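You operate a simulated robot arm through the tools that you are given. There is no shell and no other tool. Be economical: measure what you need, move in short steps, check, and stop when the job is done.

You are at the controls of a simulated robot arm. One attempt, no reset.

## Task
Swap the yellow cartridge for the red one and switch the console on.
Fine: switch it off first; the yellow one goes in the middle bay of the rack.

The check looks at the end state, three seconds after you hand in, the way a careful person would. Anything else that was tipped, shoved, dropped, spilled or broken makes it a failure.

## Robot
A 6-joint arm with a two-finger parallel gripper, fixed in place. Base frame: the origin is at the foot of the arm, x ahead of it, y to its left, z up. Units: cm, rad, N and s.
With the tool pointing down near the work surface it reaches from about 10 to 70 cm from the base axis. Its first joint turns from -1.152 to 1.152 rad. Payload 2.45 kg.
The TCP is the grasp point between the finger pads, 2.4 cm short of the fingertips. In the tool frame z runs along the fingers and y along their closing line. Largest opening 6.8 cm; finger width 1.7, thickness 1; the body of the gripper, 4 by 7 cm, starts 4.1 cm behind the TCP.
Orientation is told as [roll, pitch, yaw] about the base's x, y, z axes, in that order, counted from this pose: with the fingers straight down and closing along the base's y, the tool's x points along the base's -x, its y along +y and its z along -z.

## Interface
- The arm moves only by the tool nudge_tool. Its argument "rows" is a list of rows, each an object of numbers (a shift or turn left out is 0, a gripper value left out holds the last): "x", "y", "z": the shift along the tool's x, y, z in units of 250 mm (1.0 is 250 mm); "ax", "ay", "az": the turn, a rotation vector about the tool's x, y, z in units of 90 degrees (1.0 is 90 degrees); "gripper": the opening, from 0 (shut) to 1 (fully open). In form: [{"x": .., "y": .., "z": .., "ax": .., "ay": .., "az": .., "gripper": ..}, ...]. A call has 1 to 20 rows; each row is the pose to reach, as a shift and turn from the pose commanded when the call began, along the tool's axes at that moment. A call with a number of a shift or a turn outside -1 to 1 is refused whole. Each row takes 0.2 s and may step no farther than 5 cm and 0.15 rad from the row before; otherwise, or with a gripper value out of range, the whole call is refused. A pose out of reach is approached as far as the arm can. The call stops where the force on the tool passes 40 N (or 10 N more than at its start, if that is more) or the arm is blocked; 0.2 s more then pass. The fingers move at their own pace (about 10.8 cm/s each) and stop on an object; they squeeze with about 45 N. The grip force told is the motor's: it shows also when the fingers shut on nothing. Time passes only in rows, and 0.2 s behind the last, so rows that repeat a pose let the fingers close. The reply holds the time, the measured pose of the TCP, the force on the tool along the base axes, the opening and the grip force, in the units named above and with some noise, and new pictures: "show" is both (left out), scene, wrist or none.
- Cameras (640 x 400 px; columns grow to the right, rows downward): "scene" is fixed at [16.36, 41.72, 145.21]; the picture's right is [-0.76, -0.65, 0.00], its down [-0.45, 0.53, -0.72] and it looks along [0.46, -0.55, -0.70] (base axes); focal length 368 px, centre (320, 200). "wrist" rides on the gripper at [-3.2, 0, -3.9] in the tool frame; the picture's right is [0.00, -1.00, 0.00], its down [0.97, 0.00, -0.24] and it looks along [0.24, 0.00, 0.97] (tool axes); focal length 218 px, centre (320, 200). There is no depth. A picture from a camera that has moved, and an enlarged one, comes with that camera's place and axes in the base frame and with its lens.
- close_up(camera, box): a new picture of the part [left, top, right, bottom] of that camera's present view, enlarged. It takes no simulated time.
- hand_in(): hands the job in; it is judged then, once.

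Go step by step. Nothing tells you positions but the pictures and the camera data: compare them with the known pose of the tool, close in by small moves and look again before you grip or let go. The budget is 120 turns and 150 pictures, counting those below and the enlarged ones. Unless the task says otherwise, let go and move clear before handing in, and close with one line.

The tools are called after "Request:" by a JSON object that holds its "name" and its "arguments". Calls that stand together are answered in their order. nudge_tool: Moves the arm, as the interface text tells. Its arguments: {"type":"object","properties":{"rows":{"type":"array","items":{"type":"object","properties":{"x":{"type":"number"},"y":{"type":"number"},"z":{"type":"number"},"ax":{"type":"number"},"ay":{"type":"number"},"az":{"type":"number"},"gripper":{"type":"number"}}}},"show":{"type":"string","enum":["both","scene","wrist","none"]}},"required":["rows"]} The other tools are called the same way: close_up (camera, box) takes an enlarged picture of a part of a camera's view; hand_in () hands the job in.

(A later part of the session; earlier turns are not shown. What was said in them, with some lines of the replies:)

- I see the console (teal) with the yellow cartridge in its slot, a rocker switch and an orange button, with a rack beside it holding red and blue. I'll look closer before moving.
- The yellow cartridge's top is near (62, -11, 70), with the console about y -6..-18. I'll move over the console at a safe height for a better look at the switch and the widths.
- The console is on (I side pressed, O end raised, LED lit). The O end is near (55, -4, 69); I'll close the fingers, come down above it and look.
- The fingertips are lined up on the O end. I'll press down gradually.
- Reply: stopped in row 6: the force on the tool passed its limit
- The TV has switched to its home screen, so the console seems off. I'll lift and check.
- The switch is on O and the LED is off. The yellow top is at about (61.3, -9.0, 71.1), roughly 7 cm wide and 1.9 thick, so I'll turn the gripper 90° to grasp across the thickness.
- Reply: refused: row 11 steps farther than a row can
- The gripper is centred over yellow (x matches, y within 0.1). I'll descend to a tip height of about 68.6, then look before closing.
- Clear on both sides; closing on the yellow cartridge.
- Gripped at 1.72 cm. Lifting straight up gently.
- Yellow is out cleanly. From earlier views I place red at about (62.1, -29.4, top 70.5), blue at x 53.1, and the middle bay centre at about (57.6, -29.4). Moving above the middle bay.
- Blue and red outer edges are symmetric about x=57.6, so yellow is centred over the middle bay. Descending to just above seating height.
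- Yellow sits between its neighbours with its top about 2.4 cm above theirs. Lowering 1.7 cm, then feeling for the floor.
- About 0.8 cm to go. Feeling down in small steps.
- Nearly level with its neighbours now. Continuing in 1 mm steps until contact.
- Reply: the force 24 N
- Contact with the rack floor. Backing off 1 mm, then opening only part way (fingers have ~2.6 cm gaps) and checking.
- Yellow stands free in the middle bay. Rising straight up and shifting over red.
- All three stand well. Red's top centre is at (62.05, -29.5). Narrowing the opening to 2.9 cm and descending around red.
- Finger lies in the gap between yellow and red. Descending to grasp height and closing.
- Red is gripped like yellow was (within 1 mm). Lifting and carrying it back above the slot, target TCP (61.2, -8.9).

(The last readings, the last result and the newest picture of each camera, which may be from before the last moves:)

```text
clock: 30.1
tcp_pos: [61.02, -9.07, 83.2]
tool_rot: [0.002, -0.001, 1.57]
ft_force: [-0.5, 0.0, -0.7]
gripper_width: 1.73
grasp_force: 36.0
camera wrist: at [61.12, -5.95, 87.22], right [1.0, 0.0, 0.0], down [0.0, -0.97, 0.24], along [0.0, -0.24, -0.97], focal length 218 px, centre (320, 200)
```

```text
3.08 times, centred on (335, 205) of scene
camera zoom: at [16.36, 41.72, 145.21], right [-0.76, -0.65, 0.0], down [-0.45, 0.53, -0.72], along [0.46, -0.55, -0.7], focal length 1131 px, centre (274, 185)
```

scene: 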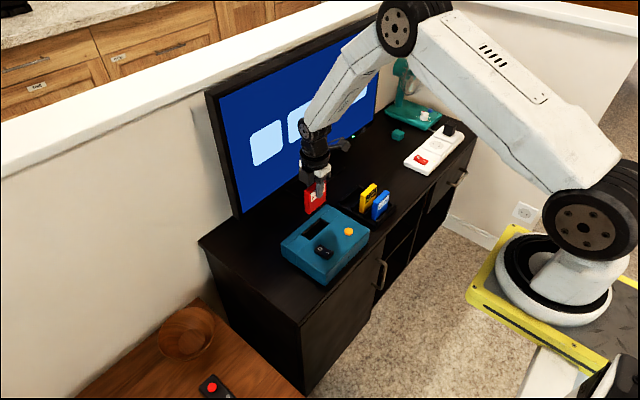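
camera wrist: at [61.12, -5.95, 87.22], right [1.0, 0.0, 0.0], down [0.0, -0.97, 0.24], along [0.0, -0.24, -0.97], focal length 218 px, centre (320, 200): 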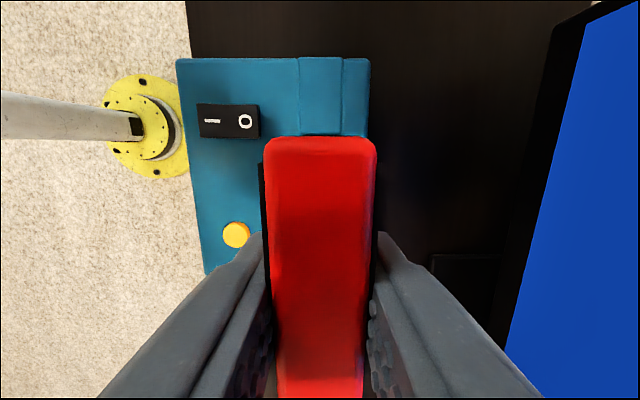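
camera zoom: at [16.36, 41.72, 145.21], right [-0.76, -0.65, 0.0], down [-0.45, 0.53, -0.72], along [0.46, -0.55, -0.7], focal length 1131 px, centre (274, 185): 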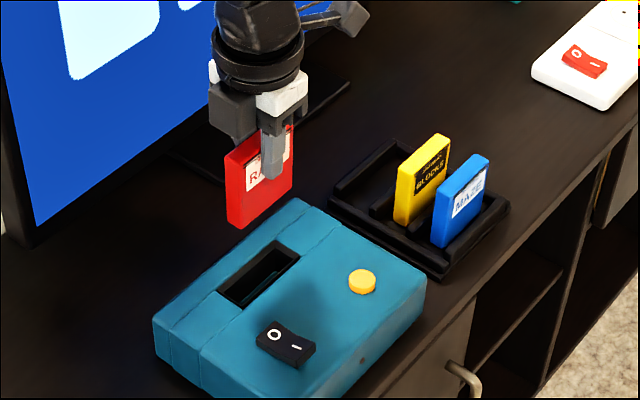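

Comparing with the picture when yellow came out, I'm about 1 mm off in x and y; I'll correct and descend to just above the slot.

Request:
{"name": "nudge_tool", "arguments": {"rows": [{"x": -0.005, "y": -0.005, "z": 0.06}, {"x": -0.005, "y": -0.005, "z": 0.15}, {"x": -0.005, "y": -0.005, "z": 0.24}, {"x": -0.005, "y": -0.005, "z": 0.32}, {"x": -0.005, "y": -0.005, "z": 0.32}, {"x": -0.005, "y": -0.005, "z": 0.32}]}}

Request:
{"name": "close_up", "arguments": {"camera": "scene", "box": [285, 190, 365, 250]}}

```text
clock: 31.5
tcp_pos: [61.31, -9.08, 75.23]
tool_rot: [0.001, -0.001, 1.569]
ft_force: [-0.8, 0.4, -1.0]
gripper_width: 1.73
grasp_force: 35.7
camera wrist: at [61.37, -5.91, 79.07], right [1.0, 0.0, 0.0], down [0.0, -0.97, 0.24], along [0.0, -0.24, -0.97], focal length 218 px, centre (320, 200)
```

scene: 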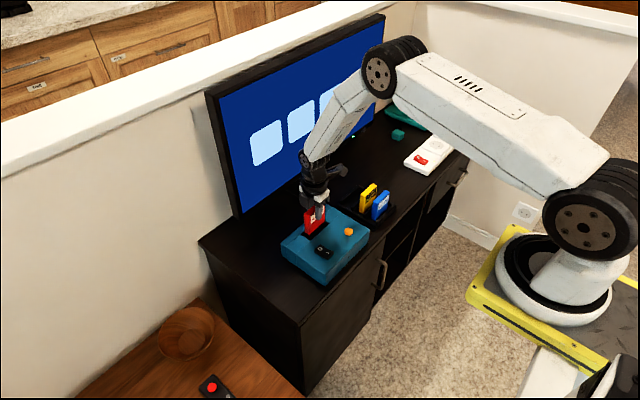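
wrist: 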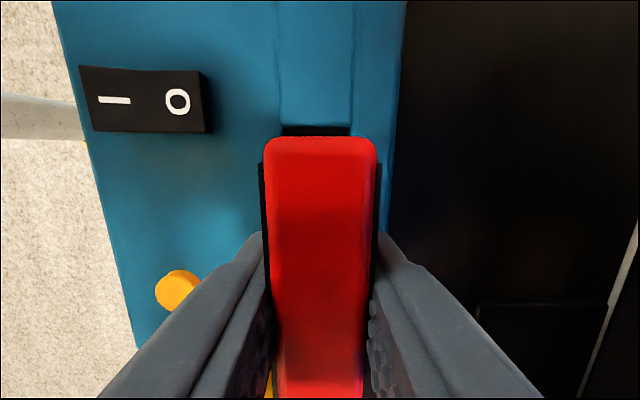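

```text
6.67 times, centred on (325, 220) of scene
camera zoom: at [16.36, 41.72, 145.21], right [-0.76, -0.65, 0.0], down [-0.45, 0.53, -0.72], along [0.46, -0.55, -0.7], focal length 2451 px, centre (287, 67)
```

zoom: 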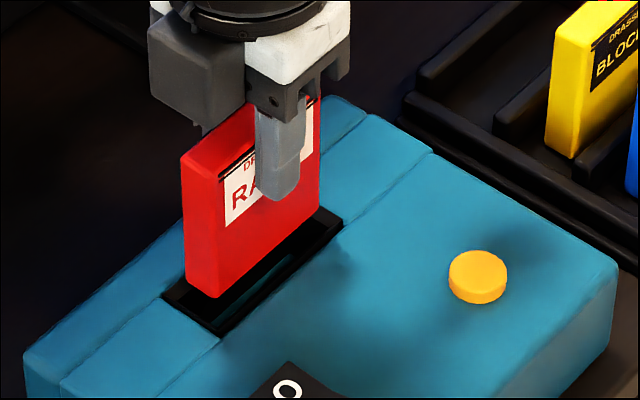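

Slot centre reads about x=61.19, so I'll shift -1.5 mm in x and +1 mm in y and insert slowly.

Request:
{"name": "nudge_tool", "arguments": {"rows": [{"x": -0.004, "y": 0.005, "z": 0}, {"x": -0.004, "y": 0.005, "z": 0.02}, {"x": -0.004, "y": 0.005, "z": 0.04}, {"x": -0.004, "y": 0.005, "z": 0.056}, {"x": -0.004, "y": 0.005, "z": 0.072}, {"x": -0.004, "y": 0.005, "z": 0.088}, {"x": -0.004, "y": 0.005, "z": 0.1}, {"x": -0.004, "y": 0.005, "z": 0.1}]}}

Request:
{"name": "close_up", "arguments": {"camera": "scene", "box": [285, 190, 365, 250]}}

```text
clock: 33.3
tcp_pos: [61.21, -8.96, 72.61]
tool_rot: [0.0, 0.0, 1.569]
ft_force: [-0.3, 0.7, -0.7]
gripper_width: 1.72
grasp_force: 36.2
camera wrist: at [61.13, -5.69, 76.51], right [1.0, 0.0, 0.0], down [0.0, -0.97, 0.24], along [0.0, -0.24, -0.97], focal length 218 px, centre (320, 200)
```

scene: 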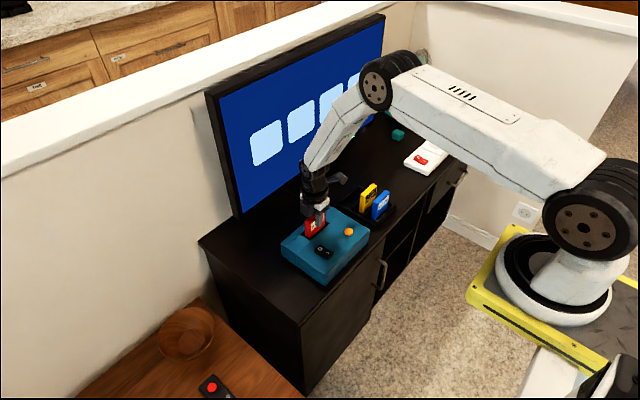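
wrist: 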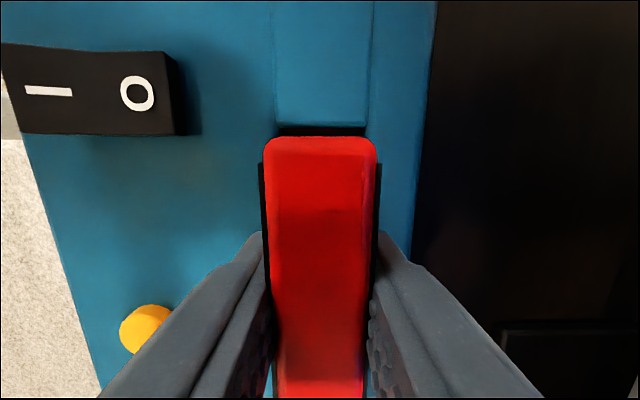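

```text
6.67 times, centred on (325, 220) of scene
camera zoom: at [16.36, 41.72, 145.21], right [-0.76, -0.65, 0.0], down [-0.45, 0.53, -0.72], along [0.46, -0.55, -0.7], focal length 2451 px, centre (287, 67)
```

zoom: 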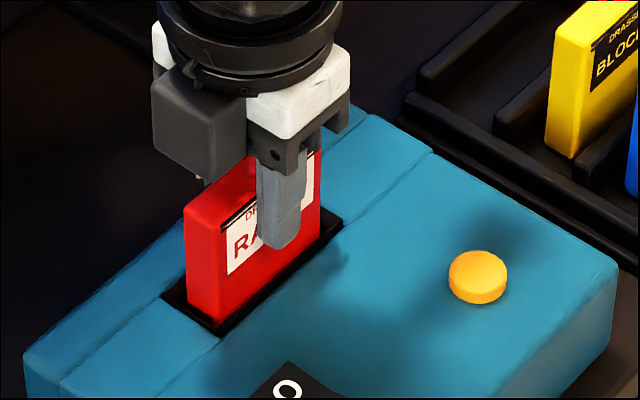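

It is entering the slot without resistance. Continuing down slowly.

Request:
{"name": "nudge_tool", "arguments": {"rows": [{"z": 0.016}, {"z": 0.032}, {"z": 0.048}, {"z": 0.058}, {"z": 0.058}], "show": "none"}}

Request:
{"name": "close_up", "arguments": {"camera": "scene", "box": [285, 190, 365, 250]}}

```text
clock: 34.5
tcp_pos: [61.16, -8.96, 71.16]
tool_rot: [-0.001, 0.0, 1.572]
ft_force: [-1.5, 0.3, -0.2]
gripper_width: 1.74
grasp_force: 35.7
```

```text
6.67 times, centred on (325, 220) of scene
camera zoom: at [16.36, 41.72, 145.21], right [-0.76, -0.65, 0.0], down [-0.45, 0.53, -0.72], along [0.46, -0.55, -0.7], focal length 2451 px, centre (287, 67)
```

zoom: 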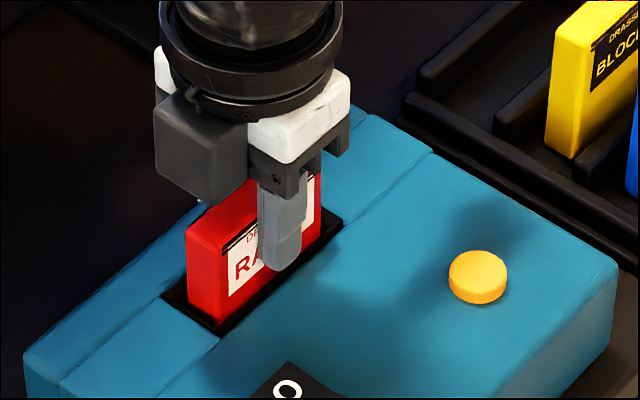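

Red's top is now at about the height yellow had. Feeling for the seat.

Request:
{"name": "nudge_tool", "arguments": {"rows": [{"z": 0.004}, {"z": 0.008}, {"z": 0.008}], "show": "none"}}

Request:
{"name": "nudge_tool", "arguments": {"rows": [{"z": 0.004}, {"z": 0.004}, {"z": 0.004}], "show": "none"}}

```text
clock: 35.3
tcp_pos: [61.14, -8.96, 71.02]
tool_rot: [0.0, 0.001, 1.571]
ft_force: [-3.0, 0.7, 8.3]
gripper_width: 1.75
grasp_force: 35.9
```

```text
clock: 36.1
tcp_pos: [61.19, -8.98, 71.01]
tool_rot: [-0.005, -0.001, 1.572]
ft_force: [-8.5, -2.5, 29.0]
gripper_width: 1.75
grasp_force: 35.7
```

Seated firmly. Relaxing 1 mm, releasing and rising to look.

Request:
{"name": "nudge_tool", "arguments": {"rows": [{"z": -0.004}, {"z": -0.004}, {"z": -0.004, "gripper": 0.6}, {"z": -0.004}, {"z": -0.004}, {"z": -0.06}, {"z": -0.16}, {"z": -0.3}, {"z": -0.4}, {"z": -0.4}]}}

Request:
{"name": "close_up", "arguments": {"camera": "scene", "box": [275, 170, 405, 290]}}

```text
clock: 38.3
tcp_pos: [61.17, -8.9, 80.87]
tool_rot: [0.001, 0.0, 1.57]
ft_force: [-1.0, 0.1, -0.8]
gripper_width: 4.07
grasp_force: 0.1
camera wrist: at [61.16, -5.69, 84.76], right [1.0, 0.0, 0.0], down [0.0, -0.97, 0.24], along [0.0, -0.24, -0.97], focal length 218 px, centre (320, 200)
```

scene: 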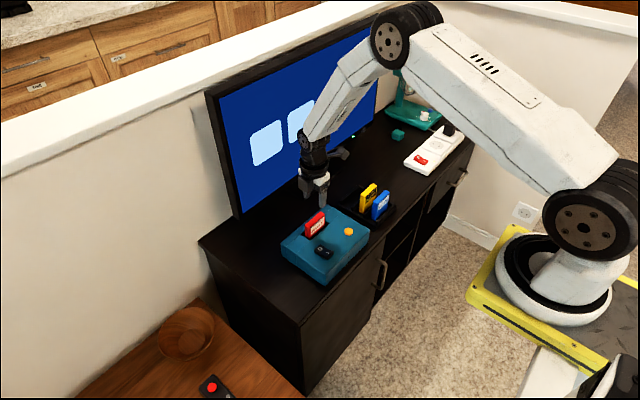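
wrist: 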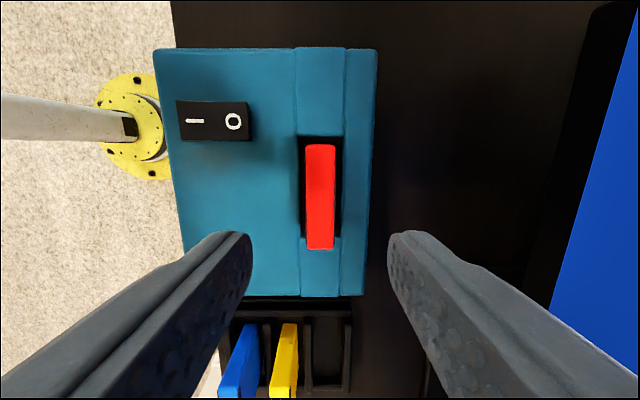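

```text
3.33 times, centred on (340, 230) of scene
camera zoom: at [16.36, 41.72, 145.21], right [-0.76, -0.65, 0.0], down [-0.45, 0.53, -0.72], along [0.46, -0.55, -0.7], focal length 1226 px, centre (253, 100)
```

zoom: 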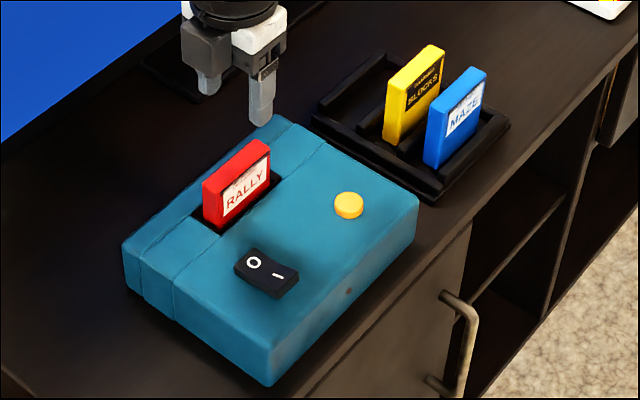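

Red is seated and yellow and blue are upright. Now the I end of the switch, at about (52.2, -4.0): closing the fingers and moving above it.

Request:
{"name": "nudge_tool", "arguments": {"rows": [{"x": -0.04, "y": 0.07, "gripper": 0}, {"x": -0.08, "y": 0.15}, {"x": -0.12, "y": 0.23}, {"x": -0.16, "y": 0.3}, {"x": -0.196, "y": 0.36}, {"x": -0.196, "y": 0.36, "z": 0.1}, {"x": -0.196, "y": 0.36, "z": 0.195}, {"x": -0.196, "y": 0.36, "z": 0.195}]}}

Request:
{"name": "close_up", "arguments": {"camera": "scene", "box": [285, 200, 365, 280]}}

```text
clock: 40.1
tcp_pos: [52.12, -4.06, 75.94]
tool_rot: [-0.002, -0.001, 1.57]
ft_force: [-0.1, 1.3, 0.0]
gripper_width: 0.01
grasp_force: 24.0
camera wrist: at [52.1, -0.9, 79.95], right [1.0, 0.0, 0.0], down [0.0, -0.97, 0.24], along [0.0, -0.24, -0.97], focal length 218 px, centre (320, 200)
```

scene: 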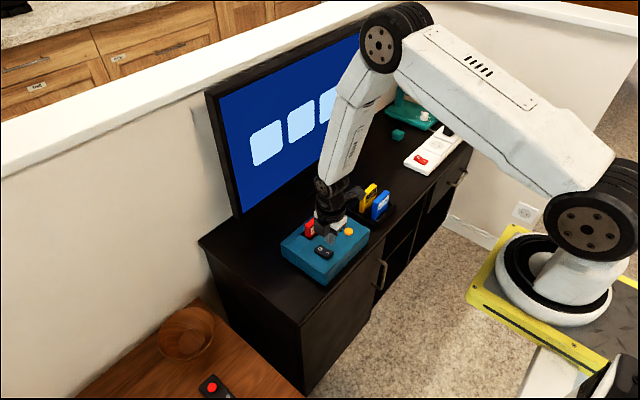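
wrist: 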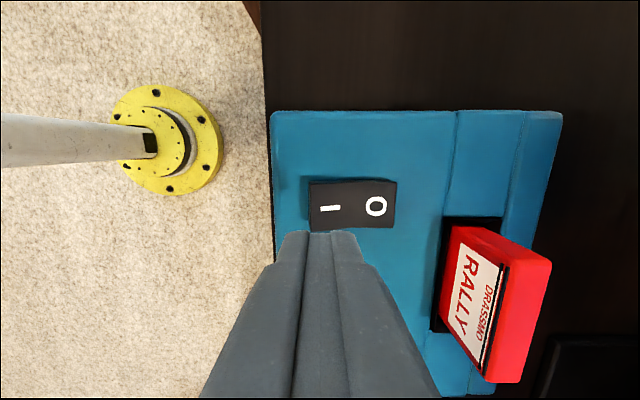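

```text
5.00 times, centred on (325, 240) of scene
camera zoom: at [16.36, 41.72, 145.21], right [-0.76, -0.65, 0.0], down [-0.45, 0.53, -0.72], along [0.46, -0.55, -0.7], focal length 1838 px, centre (295, 0)
```

zoom: 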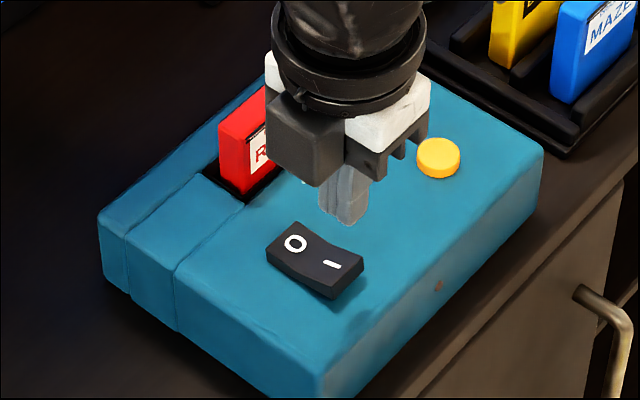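

Aligned over the I end. Pressing down gradually.

Request:
{"name": "nudge_tool", "arguments": {"rows": [{"z": 0.08}, {"z": 0.14}, {"z": 0.16}, {"z": 0.176}, {"z": 0.188}, {"z": 0.2}, {"z": 0.208}], "show": "scene"}}

```text
clock: 41.6
tcp_pos: [52.15, -4.08, 71.34]
tool_rot: [0.001, -0.002, 1.573]
ft_force: [-6.7, 1.3, 16.0]
gripper_width: 0.0
grasp_force: 23.7
stopped in row 7: the force on the tool passed its limit (the readings are from after the stop); the commanded pose is now the measured one
```

scene: 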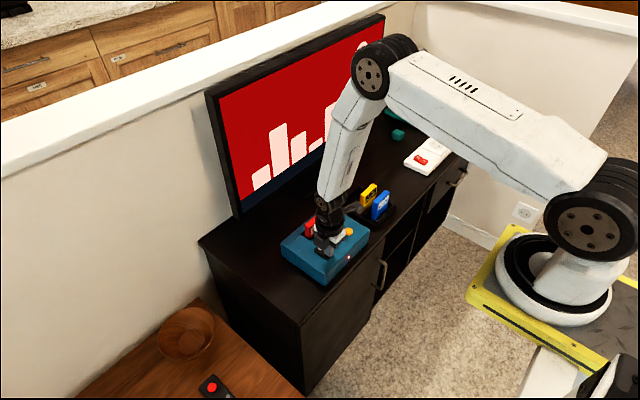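

The TV now shows the red game, so the console is on. Rising clear and checking the final state.

Request:
{"name": "nudge_tool", "arguments": {"rows": [{"z": -0.06}, {"z": -0.18}, {"z": -0.32}, {"z": -0.46}, {"z": -0.6}, {"z": -0.7}, {"z": -0.7}]}}

Request:
{"name": "close_up", "arguments": {"camera": "scene", "box": [275, 170, 405, 290]}}

```text
clock: 43.2
tcp_pos: [52.08, -4.05, 88.79]
tool_rot: [-0.001, -0.002, 1.573]
ft_force: [1.0, -0.1, -0.3]
gripper_width: 0.0
grasp_force: 23.2
camera wrist: at [52.03, -0.89, 92.66], right [1.0, 0.0, 0.0], down [0.0, -0.97, 0.24], along [0.0, -0.24, -0.97], focal length 218 px, centre (320, 200)
```

scene: 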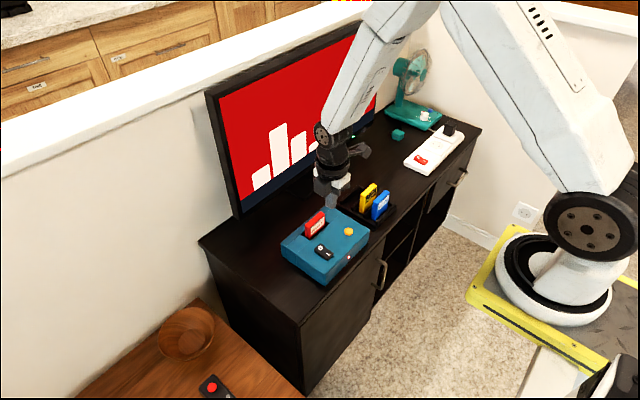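
wrist: 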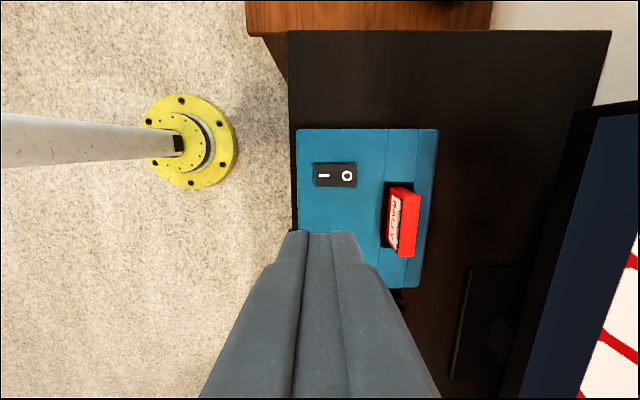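

```text
3.33 times, centred on (340, 230) of scene
camera zoom: at [16.36, 41.72, 145.21], right [-0.76, -0.65, 0.0], down [-0.45, 0.53, -0.72], along [0.46, -0.55, -0.7], focal length 1226 px, centre (253, 100)
```

zoom: 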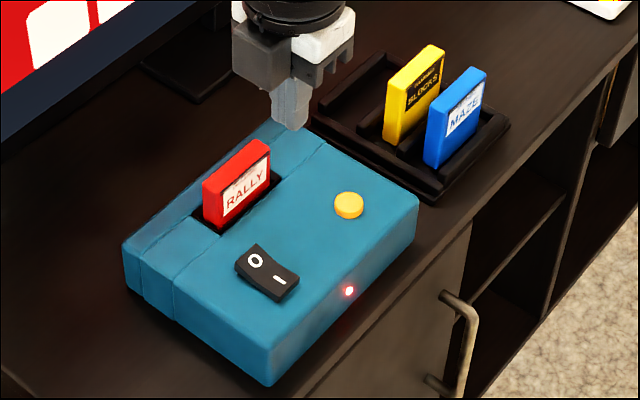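

The LED is lit, the switch is on I, red is seated, yellow stands in the middle bay, and the arm is clear. Handing in.

Request:
{"name": "hand_in", "arguments": {}}

```text
The job is handed in.
```

The swap is done and handed in: I switched the console off first, put the yellow cartridge in the middle bay of the rack, seated the red one in the console and switched it back on (the LED is lit and the red game is on the TV).
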